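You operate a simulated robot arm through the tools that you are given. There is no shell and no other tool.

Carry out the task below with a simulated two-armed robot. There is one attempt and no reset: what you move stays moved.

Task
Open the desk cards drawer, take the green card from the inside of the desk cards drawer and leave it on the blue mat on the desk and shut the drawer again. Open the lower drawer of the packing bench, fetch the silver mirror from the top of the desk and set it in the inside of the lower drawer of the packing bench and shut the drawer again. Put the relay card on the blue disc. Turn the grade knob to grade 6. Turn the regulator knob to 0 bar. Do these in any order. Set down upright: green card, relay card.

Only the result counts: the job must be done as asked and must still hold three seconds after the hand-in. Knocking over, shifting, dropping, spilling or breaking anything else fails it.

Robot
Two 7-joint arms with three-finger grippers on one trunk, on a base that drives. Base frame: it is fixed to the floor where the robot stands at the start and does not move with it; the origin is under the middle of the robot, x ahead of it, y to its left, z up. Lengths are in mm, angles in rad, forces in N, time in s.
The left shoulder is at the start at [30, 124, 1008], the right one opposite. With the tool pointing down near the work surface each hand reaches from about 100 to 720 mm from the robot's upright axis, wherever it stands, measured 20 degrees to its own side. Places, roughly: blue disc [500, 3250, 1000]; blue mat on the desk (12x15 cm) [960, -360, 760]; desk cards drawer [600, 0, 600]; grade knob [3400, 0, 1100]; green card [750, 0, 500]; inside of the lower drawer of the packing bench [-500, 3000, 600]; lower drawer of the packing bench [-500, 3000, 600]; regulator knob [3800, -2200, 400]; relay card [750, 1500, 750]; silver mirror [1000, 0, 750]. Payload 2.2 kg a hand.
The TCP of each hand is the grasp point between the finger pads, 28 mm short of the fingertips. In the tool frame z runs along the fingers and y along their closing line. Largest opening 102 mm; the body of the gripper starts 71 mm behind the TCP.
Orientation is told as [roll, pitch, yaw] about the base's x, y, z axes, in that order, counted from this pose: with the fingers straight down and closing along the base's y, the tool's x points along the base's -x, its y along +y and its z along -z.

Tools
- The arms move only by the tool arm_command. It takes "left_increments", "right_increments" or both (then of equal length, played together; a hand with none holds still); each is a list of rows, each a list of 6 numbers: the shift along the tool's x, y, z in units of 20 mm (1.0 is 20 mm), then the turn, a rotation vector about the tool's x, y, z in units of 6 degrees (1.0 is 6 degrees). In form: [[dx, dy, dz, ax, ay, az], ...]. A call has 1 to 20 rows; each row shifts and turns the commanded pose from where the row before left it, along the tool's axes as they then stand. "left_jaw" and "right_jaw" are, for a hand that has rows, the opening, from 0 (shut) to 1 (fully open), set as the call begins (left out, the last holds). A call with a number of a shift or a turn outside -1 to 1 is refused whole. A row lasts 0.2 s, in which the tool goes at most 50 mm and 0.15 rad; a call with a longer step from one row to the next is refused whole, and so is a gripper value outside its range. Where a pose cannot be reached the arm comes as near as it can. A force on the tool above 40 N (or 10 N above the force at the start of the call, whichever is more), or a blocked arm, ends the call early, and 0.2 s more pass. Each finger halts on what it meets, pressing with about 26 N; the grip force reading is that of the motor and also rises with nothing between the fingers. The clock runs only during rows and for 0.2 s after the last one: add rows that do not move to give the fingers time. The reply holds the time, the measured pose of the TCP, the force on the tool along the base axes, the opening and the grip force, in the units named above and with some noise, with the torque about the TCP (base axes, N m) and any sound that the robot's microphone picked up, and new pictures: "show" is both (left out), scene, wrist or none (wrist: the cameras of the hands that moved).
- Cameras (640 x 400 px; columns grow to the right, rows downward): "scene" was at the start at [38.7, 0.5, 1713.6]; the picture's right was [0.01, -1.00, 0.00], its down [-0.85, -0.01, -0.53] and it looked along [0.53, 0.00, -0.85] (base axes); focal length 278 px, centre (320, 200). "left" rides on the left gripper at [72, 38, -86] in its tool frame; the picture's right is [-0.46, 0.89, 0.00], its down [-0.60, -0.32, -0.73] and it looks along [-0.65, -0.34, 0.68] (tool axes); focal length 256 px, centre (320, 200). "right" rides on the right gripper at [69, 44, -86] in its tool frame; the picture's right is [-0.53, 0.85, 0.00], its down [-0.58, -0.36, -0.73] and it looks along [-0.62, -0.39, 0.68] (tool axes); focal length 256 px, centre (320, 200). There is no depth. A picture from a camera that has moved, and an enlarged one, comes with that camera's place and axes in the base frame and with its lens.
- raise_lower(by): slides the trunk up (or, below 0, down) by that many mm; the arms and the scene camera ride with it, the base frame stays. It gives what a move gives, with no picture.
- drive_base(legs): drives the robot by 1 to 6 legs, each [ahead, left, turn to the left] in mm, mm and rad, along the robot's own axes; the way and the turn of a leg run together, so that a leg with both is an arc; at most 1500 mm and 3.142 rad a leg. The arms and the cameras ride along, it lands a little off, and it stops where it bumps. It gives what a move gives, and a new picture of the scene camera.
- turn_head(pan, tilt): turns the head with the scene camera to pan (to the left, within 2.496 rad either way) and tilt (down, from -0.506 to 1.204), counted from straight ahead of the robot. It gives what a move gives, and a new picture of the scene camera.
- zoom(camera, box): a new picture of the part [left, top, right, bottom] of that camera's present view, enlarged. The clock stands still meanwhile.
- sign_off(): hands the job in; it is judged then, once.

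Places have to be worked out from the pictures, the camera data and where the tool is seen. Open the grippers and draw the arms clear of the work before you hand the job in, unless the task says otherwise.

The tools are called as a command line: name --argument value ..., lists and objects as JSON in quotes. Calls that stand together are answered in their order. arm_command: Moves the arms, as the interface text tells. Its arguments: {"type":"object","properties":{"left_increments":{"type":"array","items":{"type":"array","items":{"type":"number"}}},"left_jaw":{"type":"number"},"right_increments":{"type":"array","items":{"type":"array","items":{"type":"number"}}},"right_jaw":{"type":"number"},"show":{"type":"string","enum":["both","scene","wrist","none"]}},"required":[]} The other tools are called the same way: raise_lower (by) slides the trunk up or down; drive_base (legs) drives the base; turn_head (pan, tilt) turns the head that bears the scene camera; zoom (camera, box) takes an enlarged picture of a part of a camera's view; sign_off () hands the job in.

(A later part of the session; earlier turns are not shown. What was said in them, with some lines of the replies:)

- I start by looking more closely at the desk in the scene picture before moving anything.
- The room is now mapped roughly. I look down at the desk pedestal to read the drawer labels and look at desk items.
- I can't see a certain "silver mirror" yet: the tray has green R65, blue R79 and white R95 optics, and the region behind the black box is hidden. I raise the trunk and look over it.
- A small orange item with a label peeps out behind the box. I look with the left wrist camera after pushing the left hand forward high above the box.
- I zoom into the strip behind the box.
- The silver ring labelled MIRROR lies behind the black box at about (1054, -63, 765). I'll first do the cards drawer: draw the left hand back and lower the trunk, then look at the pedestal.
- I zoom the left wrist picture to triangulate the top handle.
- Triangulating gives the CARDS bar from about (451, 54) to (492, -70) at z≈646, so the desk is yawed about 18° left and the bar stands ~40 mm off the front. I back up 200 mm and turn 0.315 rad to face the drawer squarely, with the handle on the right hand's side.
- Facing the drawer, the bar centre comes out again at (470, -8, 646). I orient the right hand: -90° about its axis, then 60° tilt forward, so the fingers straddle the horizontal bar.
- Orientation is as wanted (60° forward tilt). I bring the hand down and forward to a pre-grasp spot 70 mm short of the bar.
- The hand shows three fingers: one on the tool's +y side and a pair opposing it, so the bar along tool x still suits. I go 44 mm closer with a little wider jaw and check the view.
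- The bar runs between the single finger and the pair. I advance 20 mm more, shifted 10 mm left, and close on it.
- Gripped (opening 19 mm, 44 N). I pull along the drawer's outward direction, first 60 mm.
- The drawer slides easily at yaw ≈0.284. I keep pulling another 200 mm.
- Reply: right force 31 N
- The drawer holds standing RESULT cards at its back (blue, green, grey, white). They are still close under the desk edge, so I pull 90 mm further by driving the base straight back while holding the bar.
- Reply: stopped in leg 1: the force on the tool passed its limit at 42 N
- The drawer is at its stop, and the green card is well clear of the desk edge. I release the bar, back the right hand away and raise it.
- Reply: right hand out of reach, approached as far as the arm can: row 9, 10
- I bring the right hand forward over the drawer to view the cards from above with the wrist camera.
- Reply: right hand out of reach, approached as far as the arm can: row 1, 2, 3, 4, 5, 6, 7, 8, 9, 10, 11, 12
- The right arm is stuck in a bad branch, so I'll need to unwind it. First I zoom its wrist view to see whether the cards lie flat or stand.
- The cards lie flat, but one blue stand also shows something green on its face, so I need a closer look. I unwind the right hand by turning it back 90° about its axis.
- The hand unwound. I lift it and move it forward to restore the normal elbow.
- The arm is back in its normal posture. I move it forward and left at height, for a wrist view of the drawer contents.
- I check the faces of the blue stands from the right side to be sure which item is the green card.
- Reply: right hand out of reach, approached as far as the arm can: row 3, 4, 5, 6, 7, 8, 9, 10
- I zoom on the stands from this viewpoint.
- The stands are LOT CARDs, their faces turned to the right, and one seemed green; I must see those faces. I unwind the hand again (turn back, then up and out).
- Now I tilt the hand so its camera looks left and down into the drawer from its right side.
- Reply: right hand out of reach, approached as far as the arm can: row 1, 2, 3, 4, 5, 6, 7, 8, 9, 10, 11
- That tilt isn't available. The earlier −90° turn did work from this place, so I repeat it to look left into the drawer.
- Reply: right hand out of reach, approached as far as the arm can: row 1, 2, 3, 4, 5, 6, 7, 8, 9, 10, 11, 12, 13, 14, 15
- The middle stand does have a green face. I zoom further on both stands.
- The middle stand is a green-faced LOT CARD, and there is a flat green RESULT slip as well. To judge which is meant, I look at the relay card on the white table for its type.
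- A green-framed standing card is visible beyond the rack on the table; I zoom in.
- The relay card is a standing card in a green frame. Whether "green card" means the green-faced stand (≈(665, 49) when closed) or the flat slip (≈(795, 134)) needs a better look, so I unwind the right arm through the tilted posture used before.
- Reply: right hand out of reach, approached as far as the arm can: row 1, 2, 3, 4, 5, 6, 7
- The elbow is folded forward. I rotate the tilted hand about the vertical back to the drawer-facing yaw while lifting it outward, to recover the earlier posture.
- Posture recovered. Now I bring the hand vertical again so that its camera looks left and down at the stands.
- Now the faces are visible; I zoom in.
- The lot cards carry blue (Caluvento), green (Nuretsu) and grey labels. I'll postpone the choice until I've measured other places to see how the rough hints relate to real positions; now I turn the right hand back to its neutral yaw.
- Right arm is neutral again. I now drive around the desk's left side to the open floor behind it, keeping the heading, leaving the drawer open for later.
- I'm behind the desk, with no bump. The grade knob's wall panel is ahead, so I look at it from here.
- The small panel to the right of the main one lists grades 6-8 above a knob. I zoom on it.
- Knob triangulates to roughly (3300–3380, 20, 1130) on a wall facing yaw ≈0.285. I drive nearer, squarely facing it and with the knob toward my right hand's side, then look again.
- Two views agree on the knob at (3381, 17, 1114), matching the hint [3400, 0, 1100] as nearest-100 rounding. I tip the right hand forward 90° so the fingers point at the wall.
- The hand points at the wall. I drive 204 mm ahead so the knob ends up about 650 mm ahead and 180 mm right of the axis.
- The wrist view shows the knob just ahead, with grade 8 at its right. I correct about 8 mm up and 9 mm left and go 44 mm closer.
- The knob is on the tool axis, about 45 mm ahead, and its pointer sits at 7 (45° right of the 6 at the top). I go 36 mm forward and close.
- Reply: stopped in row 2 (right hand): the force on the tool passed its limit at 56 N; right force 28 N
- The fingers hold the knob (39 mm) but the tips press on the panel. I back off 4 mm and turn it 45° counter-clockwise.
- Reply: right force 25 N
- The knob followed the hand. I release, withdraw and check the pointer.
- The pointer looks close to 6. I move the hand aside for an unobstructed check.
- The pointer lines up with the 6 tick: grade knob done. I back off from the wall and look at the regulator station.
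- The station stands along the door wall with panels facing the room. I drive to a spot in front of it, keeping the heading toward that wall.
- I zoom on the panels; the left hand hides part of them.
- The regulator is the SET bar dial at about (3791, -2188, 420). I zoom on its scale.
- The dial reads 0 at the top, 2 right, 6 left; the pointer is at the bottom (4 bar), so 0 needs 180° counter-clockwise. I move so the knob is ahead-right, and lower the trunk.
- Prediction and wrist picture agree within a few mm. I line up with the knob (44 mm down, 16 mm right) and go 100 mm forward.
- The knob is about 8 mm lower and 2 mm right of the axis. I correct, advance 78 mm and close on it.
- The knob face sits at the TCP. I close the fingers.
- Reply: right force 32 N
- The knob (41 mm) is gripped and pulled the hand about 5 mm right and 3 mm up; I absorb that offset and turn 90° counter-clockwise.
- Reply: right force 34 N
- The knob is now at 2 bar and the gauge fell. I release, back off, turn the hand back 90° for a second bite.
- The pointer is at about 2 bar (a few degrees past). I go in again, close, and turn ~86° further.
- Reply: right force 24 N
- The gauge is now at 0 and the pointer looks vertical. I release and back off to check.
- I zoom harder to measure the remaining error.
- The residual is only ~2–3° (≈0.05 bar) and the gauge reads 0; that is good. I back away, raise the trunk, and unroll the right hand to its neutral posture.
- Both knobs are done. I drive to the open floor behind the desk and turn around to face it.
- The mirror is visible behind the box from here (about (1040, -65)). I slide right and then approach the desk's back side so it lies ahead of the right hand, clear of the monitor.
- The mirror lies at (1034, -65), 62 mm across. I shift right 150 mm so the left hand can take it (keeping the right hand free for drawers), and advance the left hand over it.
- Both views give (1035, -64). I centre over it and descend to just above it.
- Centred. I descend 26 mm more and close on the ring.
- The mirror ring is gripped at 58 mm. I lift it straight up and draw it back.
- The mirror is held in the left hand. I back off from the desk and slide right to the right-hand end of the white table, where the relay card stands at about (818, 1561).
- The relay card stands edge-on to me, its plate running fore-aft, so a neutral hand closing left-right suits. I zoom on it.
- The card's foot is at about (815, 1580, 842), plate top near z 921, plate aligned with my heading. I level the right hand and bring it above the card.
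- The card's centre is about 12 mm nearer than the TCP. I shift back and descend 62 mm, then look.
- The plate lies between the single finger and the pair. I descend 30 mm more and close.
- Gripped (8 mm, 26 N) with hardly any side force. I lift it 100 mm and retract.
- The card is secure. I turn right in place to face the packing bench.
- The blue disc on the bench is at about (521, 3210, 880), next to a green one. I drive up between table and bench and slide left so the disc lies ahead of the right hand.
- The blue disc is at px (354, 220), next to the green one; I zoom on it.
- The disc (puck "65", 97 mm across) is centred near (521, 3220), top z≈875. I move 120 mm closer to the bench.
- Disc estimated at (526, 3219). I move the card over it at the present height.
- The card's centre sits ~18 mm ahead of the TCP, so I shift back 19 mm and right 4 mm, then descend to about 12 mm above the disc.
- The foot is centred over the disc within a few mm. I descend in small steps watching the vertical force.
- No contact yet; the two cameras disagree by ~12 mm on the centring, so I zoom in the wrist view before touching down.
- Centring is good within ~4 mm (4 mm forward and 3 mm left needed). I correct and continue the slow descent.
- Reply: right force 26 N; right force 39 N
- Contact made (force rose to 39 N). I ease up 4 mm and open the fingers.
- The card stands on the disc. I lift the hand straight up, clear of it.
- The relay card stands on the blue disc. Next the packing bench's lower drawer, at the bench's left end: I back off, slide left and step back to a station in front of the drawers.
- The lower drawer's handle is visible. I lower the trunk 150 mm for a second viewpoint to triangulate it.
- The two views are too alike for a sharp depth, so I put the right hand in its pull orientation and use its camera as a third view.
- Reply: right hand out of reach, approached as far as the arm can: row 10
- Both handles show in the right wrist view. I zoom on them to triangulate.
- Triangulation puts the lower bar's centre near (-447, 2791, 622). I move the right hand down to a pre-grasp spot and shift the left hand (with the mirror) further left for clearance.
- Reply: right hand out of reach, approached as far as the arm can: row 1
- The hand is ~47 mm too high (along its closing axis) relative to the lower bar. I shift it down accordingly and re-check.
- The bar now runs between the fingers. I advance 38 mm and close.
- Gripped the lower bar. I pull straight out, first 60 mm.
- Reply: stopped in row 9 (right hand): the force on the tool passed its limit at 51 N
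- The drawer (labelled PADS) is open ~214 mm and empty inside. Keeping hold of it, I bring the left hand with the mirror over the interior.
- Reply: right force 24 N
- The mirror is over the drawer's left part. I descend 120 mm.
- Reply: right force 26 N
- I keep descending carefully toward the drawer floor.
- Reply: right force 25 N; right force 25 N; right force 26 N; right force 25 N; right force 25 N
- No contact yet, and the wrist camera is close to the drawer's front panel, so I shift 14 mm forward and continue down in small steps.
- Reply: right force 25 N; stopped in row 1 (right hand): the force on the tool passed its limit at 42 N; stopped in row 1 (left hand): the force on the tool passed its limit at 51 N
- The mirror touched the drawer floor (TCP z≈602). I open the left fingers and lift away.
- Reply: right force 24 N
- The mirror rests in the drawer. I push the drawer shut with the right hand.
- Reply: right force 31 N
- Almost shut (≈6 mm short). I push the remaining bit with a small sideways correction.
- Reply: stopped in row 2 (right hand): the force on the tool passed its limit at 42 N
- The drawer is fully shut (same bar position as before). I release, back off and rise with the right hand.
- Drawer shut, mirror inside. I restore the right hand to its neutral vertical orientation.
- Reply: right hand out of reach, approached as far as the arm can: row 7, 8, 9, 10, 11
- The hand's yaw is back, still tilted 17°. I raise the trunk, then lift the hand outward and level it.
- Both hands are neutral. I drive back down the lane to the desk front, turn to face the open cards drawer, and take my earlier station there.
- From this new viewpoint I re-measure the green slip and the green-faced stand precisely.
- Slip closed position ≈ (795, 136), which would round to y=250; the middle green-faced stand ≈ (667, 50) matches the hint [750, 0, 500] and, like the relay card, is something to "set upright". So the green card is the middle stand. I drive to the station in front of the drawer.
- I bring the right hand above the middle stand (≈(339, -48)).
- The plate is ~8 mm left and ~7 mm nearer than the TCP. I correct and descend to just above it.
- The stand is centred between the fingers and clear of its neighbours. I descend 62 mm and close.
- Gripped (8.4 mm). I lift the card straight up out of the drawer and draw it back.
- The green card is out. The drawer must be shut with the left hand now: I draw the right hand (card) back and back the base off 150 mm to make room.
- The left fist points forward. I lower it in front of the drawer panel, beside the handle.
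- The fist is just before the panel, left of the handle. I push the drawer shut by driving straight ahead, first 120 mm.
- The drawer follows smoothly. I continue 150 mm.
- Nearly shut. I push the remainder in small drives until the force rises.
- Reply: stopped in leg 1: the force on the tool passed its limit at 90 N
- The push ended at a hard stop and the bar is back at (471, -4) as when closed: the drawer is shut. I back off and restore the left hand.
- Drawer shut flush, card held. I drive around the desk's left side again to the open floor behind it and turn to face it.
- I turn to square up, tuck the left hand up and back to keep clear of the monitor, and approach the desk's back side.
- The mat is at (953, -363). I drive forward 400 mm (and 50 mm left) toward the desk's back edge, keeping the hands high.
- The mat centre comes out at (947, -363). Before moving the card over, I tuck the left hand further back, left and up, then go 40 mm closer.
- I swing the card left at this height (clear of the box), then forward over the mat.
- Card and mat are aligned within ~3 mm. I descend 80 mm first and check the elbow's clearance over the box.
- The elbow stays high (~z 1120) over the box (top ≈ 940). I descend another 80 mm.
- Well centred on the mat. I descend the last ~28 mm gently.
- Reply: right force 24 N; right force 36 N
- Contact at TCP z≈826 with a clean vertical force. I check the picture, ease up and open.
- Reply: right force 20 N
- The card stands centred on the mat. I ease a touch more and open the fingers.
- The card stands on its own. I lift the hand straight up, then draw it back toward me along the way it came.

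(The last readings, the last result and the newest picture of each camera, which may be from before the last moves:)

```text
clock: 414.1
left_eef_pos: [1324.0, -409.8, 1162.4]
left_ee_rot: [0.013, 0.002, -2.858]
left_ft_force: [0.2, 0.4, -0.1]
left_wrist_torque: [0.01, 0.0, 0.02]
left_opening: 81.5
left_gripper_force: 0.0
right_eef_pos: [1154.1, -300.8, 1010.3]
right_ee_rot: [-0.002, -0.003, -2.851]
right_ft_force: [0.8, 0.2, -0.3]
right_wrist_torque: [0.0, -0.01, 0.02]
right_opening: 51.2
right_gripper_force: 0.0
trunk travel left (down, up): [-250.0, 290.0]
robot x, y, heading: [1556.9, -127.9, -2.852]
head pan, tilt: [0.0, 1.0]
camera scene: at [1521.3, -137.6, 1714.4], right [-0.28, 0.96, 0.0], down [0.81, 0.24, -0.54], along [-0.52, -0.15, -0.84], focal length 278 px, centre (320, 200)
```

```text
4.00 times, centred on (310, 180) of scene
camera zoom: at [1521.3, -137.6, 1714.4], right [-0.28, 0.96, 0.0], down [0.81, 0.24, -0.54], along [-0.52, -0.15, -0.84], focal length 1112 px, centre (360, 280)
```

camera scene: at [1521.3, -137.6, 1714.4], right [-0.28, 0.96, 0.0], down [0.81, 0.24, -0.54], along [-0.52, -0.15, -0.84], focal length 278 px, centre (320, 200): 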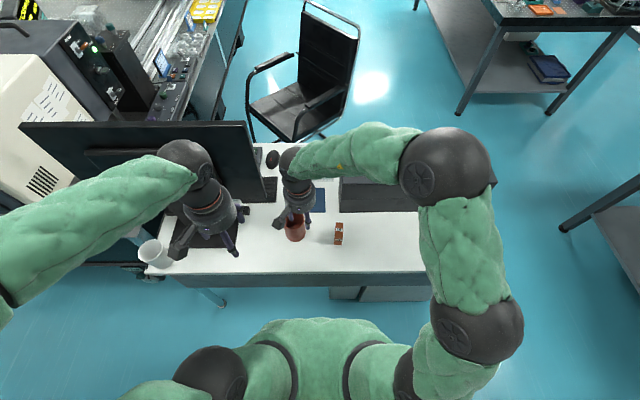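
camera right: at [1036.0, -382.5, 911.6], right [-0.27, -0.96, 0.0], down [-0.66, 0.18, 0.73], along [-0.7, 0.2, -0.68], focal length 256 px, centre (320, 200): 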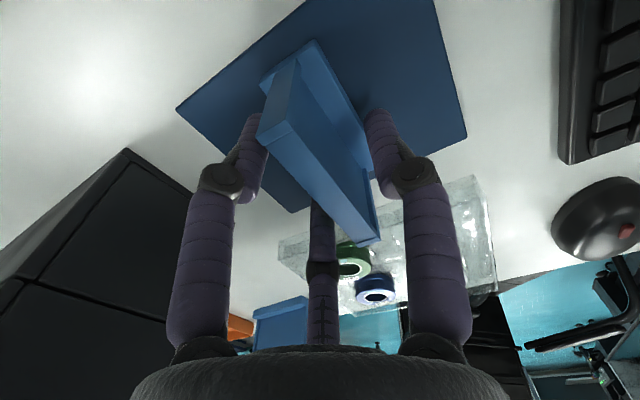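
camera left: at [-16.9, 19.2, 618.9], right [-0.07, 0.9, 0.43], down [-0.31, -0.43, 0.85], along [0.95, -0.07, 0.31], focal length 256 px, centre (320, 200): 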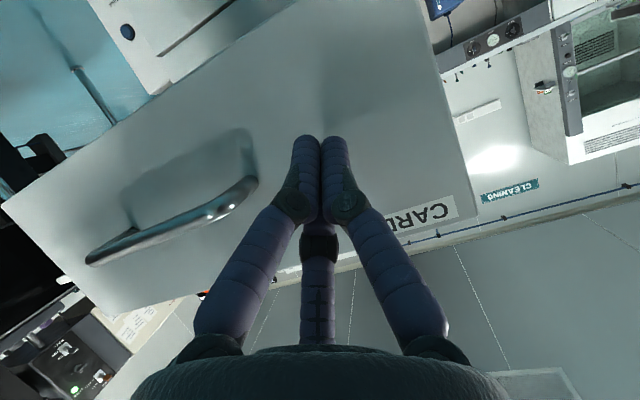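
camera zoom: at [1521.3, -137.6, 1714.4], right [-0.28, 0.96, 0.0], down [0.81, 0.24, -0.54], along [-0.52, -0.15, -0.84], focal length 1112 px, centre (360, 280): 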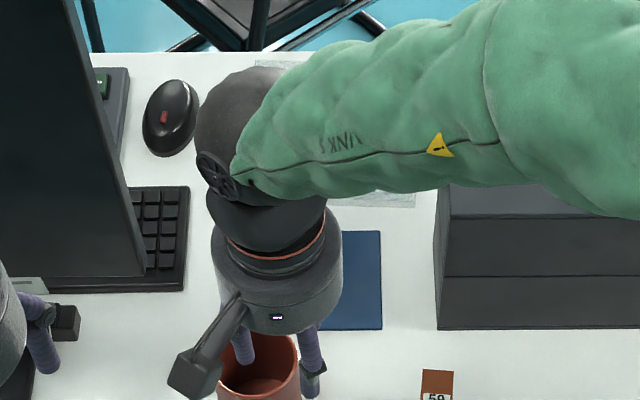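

I move the right hand back to its side, back the robot away from the desk, and check the result.

arm_command --right_increments '[[0, -0.985, 0, 0, 0, 0], [0, -0.985, 0, 0, 0, 0], [0, -0.985, 0, 0, 0, 0], [0, -0.985, 0, 0, 0, 0], [0, -0.985, 0, 0, 0, 0], [0, -0.985, 0, 0, 0, 0], [0, -0.985, 0, 0, 0, 0], [0, -0.985, 0, 0, 0, 0], [0, -0.985, 0, 0, 0, 0], [0, -0.985, 0, 0, 0, 0], [0, -0.985, 0, 0, 0, 0], [0, -0.985, 0, 0, 0, 0], [0, -0.985, 0, 0, 0, 0]]' --show "scene"

zoom --camera "scene" --box '[250, 130, 370, 250]'

drive_base --legs '[[-400, 0, 0]]'

turn_head --pan 0.0 --tilt 0.8

zoom --camera "scene" --box '[200, 90, 480, 260]'

```text
clock: 416.9
left_eef_pos: [1323.3, -409.1, 1164.8]
left_ee_rot: [0.012, 0.002, -2.859]
left_ft_force: [0.4, -0.3, -1.0]
left_wrist_torque: [-0.05, 0.0, 0.01]
left_opening: 81.7
left_gripper_force: 0.0
right_eef_pos: [1081.3, -55.4, 1010.5]
right_ee_rot: [-0.004, -0.002, -2.85]
right_ft_force: [0.3, 0.6, -0.3]
right_wrist_torque: [0.0, 0.01, 0.02]
right_opening: 51.2
right_gripper_force: 0.1
trunk travel left (down, up): [-250.0, 290.0]
robot x, y, heading: [1561.0, -127.3, -2.854]
head pan, tilt: [0.0, 1.0]
camera scene: at [1520.6, -137.1, 1714.4], right [-0.28, 0.96, 0.0], down [0.81, 0.24, -0.54], along [-0.52, -0.15, -0.84], focal length 278 px, centre (320, 200)
```

scene: 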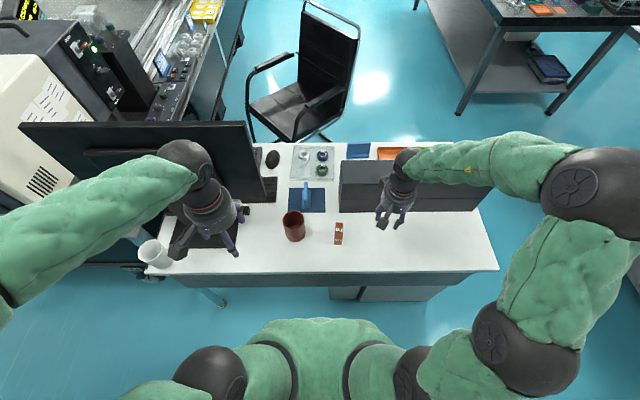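

```text
3.33 times, centred on (310, 190) of scene
camera zoom: at [1520.6, -137.1, 1714.4], right [-0.28, 0.96, 0.0], down [0.81, 0.24, -0.54], along [-0.52, -0.15, -0.84], focal length 927 px, centre (353, 233)
```

zoom: 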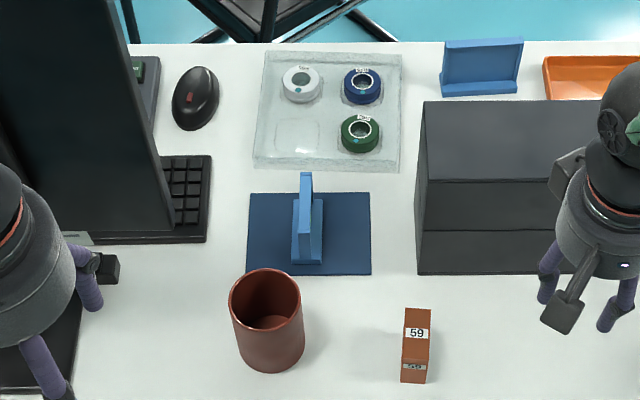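

```text
clock: 419.5
left_eef_pos: [1716.5, -293.8, 1163.1]
left_ee_rot: [0.013, 0.002, -2.859]
left_ft_force: [0.0, 0.5, -0.8]
left_wrist_torque: [0.0, 0.0, 0.0]
left_opening: 81.5
left_gripper_force: 0.1
right_eef_pos: [1474.2, 60.3, 1008.8]
right_ee_rot: [-0.003, -0.002, -2.853]
right_ft_force: [0.5, 0.4, -0.7]
right_wrist_torque: [0.01, 0.0, -0.01]
right_opening: 50.9
right_gripper_force: 0.0
trunk travel left (down, up): [-250.0, 290.0]
robot x, y, heading: [1952.1, -8.6, -2.852]
head pan, tilt: [0.0, 1.0]
camera scene: at [1914.1, -21.5, 1714.4], right [-0.28, 0.96, 0.0], down [0.81, 0.24, -0.54], along [-0.52, -0.15, -0.84], focal length 278 px, centre (320, 200)
```

scene: 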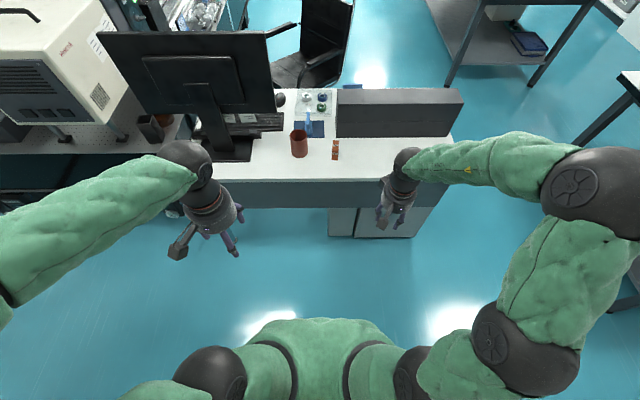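

```text
clock: 420.2
left_eef_pos: [1716.1, -293.3, 1163.3]
left_ee_rot: [0.013, 0.002, -2.858]
left_ft_force: [0.1, -0.2, 0.5]
left_wrist_torque: [-0.02, 0.0, 0.01]
left_opening: 81.5
left_gripper_force: 0.0
right_eef_pos: [1473.5, 59.9, 1009.8]
right_ee_rot: [-0.003, -0.002, -2.851]
right_ft_force: [0.3, -1.3, -0.1]
right_wrist_torque: [-0.02, 0.0, -0.03]
right_opening: 50.8
right_gripper_force: 0.1
trunk travel left (down, up): [-250.0, 290.0]
robot x, y, heading: [1949.9, -12.0, -2.855]
head pan, tilt: [0.0, 0.799]
camera scene: at [1902.1, -25.1, 1729.4], right [-0.28, 0.96, 0.0], down [0.69, 0.2, -0.7], along [-0.67, -0.2, -0.72], focal length 278 px, centre (320, 200)
```

scene: 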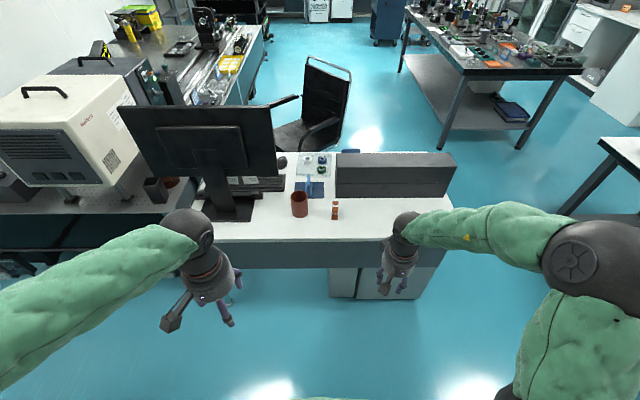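

```text
2.29 times, centred on (340, 175) of scene
camera zoom: at [1902.1, -25.1, 1729.4], right [-0.28, 0.96, 0.0], down [0.69, 0.2, -0.7], along [-0.67, -0.2, -0.72], focal length 636 px, centre (274, 257)
```

zoom: 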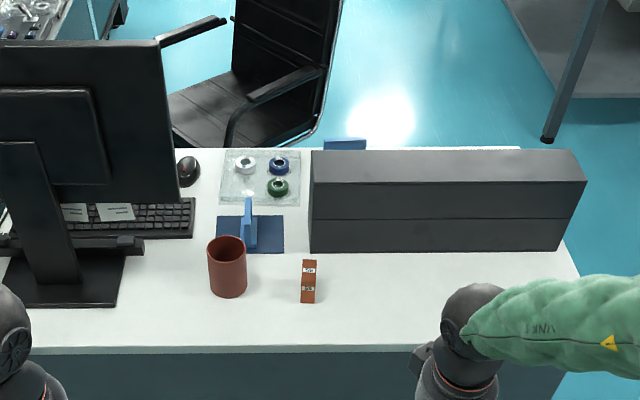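

The green card stands on the mat, nothing else disturbed. I take a last look at the relay card, the bench drawer and the regulator from here.

turn_head --pan -1.4 --tilt 0.35

zoom --camera "scene" --box '[220, 130, 420, 260]'

turn_head --pan 1.98 --tilt 0.45

zoom --camera "scene" --box '[280, 160, 380, 230]'

```text
clock: 421.7
left_eef_pos: [1715.5, -293.6, 1165.1]
left_ee_rot: [0.013, 0.001, -2.86]
left_ft_force: [-0.5, -1.0, -0.2]
left_wrist_torque: [0.06, 0.03, 0.01]
left_opening: 81.5
left_gripper_force: 0.0
right_eef_pos: [1473.3, 60.5, 1009.9]
right_ee_rot: [0.0, -0.002, -2.851]
right_ft_force: [0.2, 0.3, 0.9]
right_wrist_torque: [0.0, 0.03, -0.02]
right_opening: 50.8
right_gripper_force: 0.1
trunk travel left (down, up): [-250.0, 290.0]
robot x, y, heading: [1952.2, -10.4, -2.85]
head pan, tilt: [-1.4, 0.351]
camera scene: at [1938.5, 81.3, 1769.1], right [0.9, 0.44, 0.0], down [0.15, -0.31, -0.94], along [-0.42, 0.84, -0.34], focal length 278 px, centre (320, 200)
```

scene: 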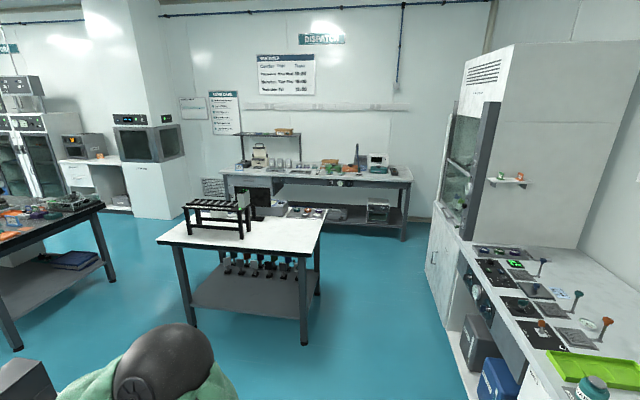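

```text
3.08 times, centred on (320, 195) of scene
camera zoom: at [1938.5, 81.3, 1769.1], right [0.9, 0.44, 0.0], down [0.15, -0.31, -0.94], along [-0.42, 0.84, -0.34], focal length 856 px, centre (320, 215)
```

zoom: 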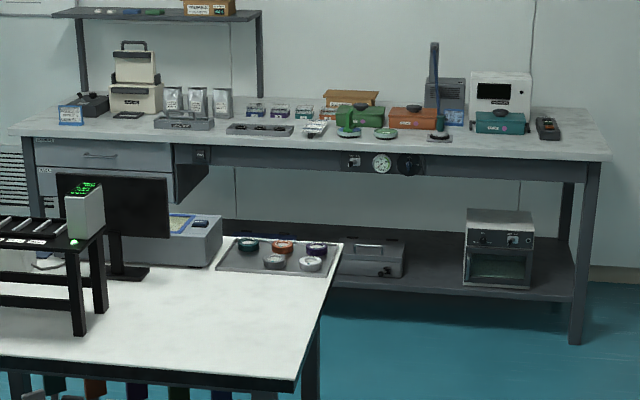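

```text
clock: 424.6
left_eef_pos: [1715.9, -295.0, 1163.2]
left_ee_rot: [0.012, 0.003, -2.859]
left_ft_force: [-0.9, 0.1, 0.2]
left_wrist_torque: [0.01, 0.03, -0.02]
left_opening: 81.4
left_gripper_force: 0.1
right_eef_pos: [1472.4, 59.4, 1009.5]
right_ee_rot: [-0.001, -0.003, -2.853]
right_ft_force: [0.4, 1.0, 0.3]
right_wrist_torque: [-0.02, 0.01, -0.04]
right_opening: 51.1
right_gripper_force: 0.1
trunk travel left (down, up): [-250.0, 290.0]
robot x, y, heading: [1952.5, -10.7, -2.854]
head pan, tilt: [1.979, 0.45]
camera scene: at [2038.6, -72.8, 1759.9], right [-0.77, -0.64, 0.0], down [-0.28, 0.33, -0.9], along [0.58, -0.69, -0.44], focal length 278 px, centre (320, 200)
```

scene: 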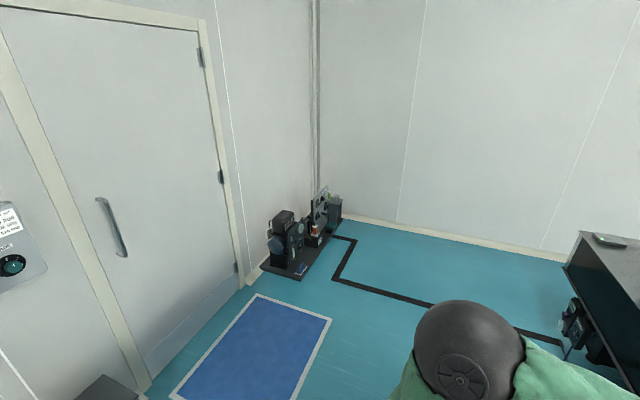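

```text
5.71 times, centred on (330, 195) of scene
camera zoom: at [2038.6, -72.8, 1759.9], right [-0.77, -0.64, 0.0], down [-0.28, 0.33, -0.9], along [0.58, -0.69, -0.44], focal length 1589 px, centre (263, 229)
```

zoom: 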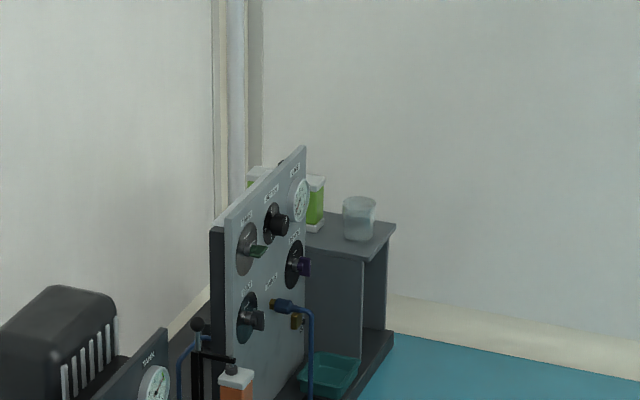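

The two cards are placed, the two drawers are shut with the mirror inside the bench's lower one, and the two knobs are set. Both grippers are open and clear of the work, so I hand in the job.

sign_off

```text
The job is handed in.
```

The job is handed in, with every part done. One choice was a judgement call: which green card you meant.

- **Green card:** The cards drawer held two candidates: a flat green RESULT slip and the green-faced Nuretsu lot card in a stand. I took the lot card. Its position fits your rough location, the slip's fits it slightly less well, and a stand suits "set down upright". It stands centred on the blue mat, and the cards drawer is shut again. If you meant the slip, this part is wrong.
- **Silver mirror:** It lies flat in the lower drawer of the packing bench (labelled PADS), and that drawer is shut.
- **Relay card:** It stands upright on the blue disc (marked 65), about 9 mm off centre, with the far end of its foot slightly over the edge.
- **Grade knob:** The pointer lines up with 6.
- **Regulator knob:** It is at 0 bar within about 2–3° of the mark, and the line gauge reads 0.

The desk monitor now reads "TABLE SHAKES" instead of "TOO MANY LINES". I think that follows from taking the regulator to 0, but I did not check it. I saw nothing else knocked over or moved.
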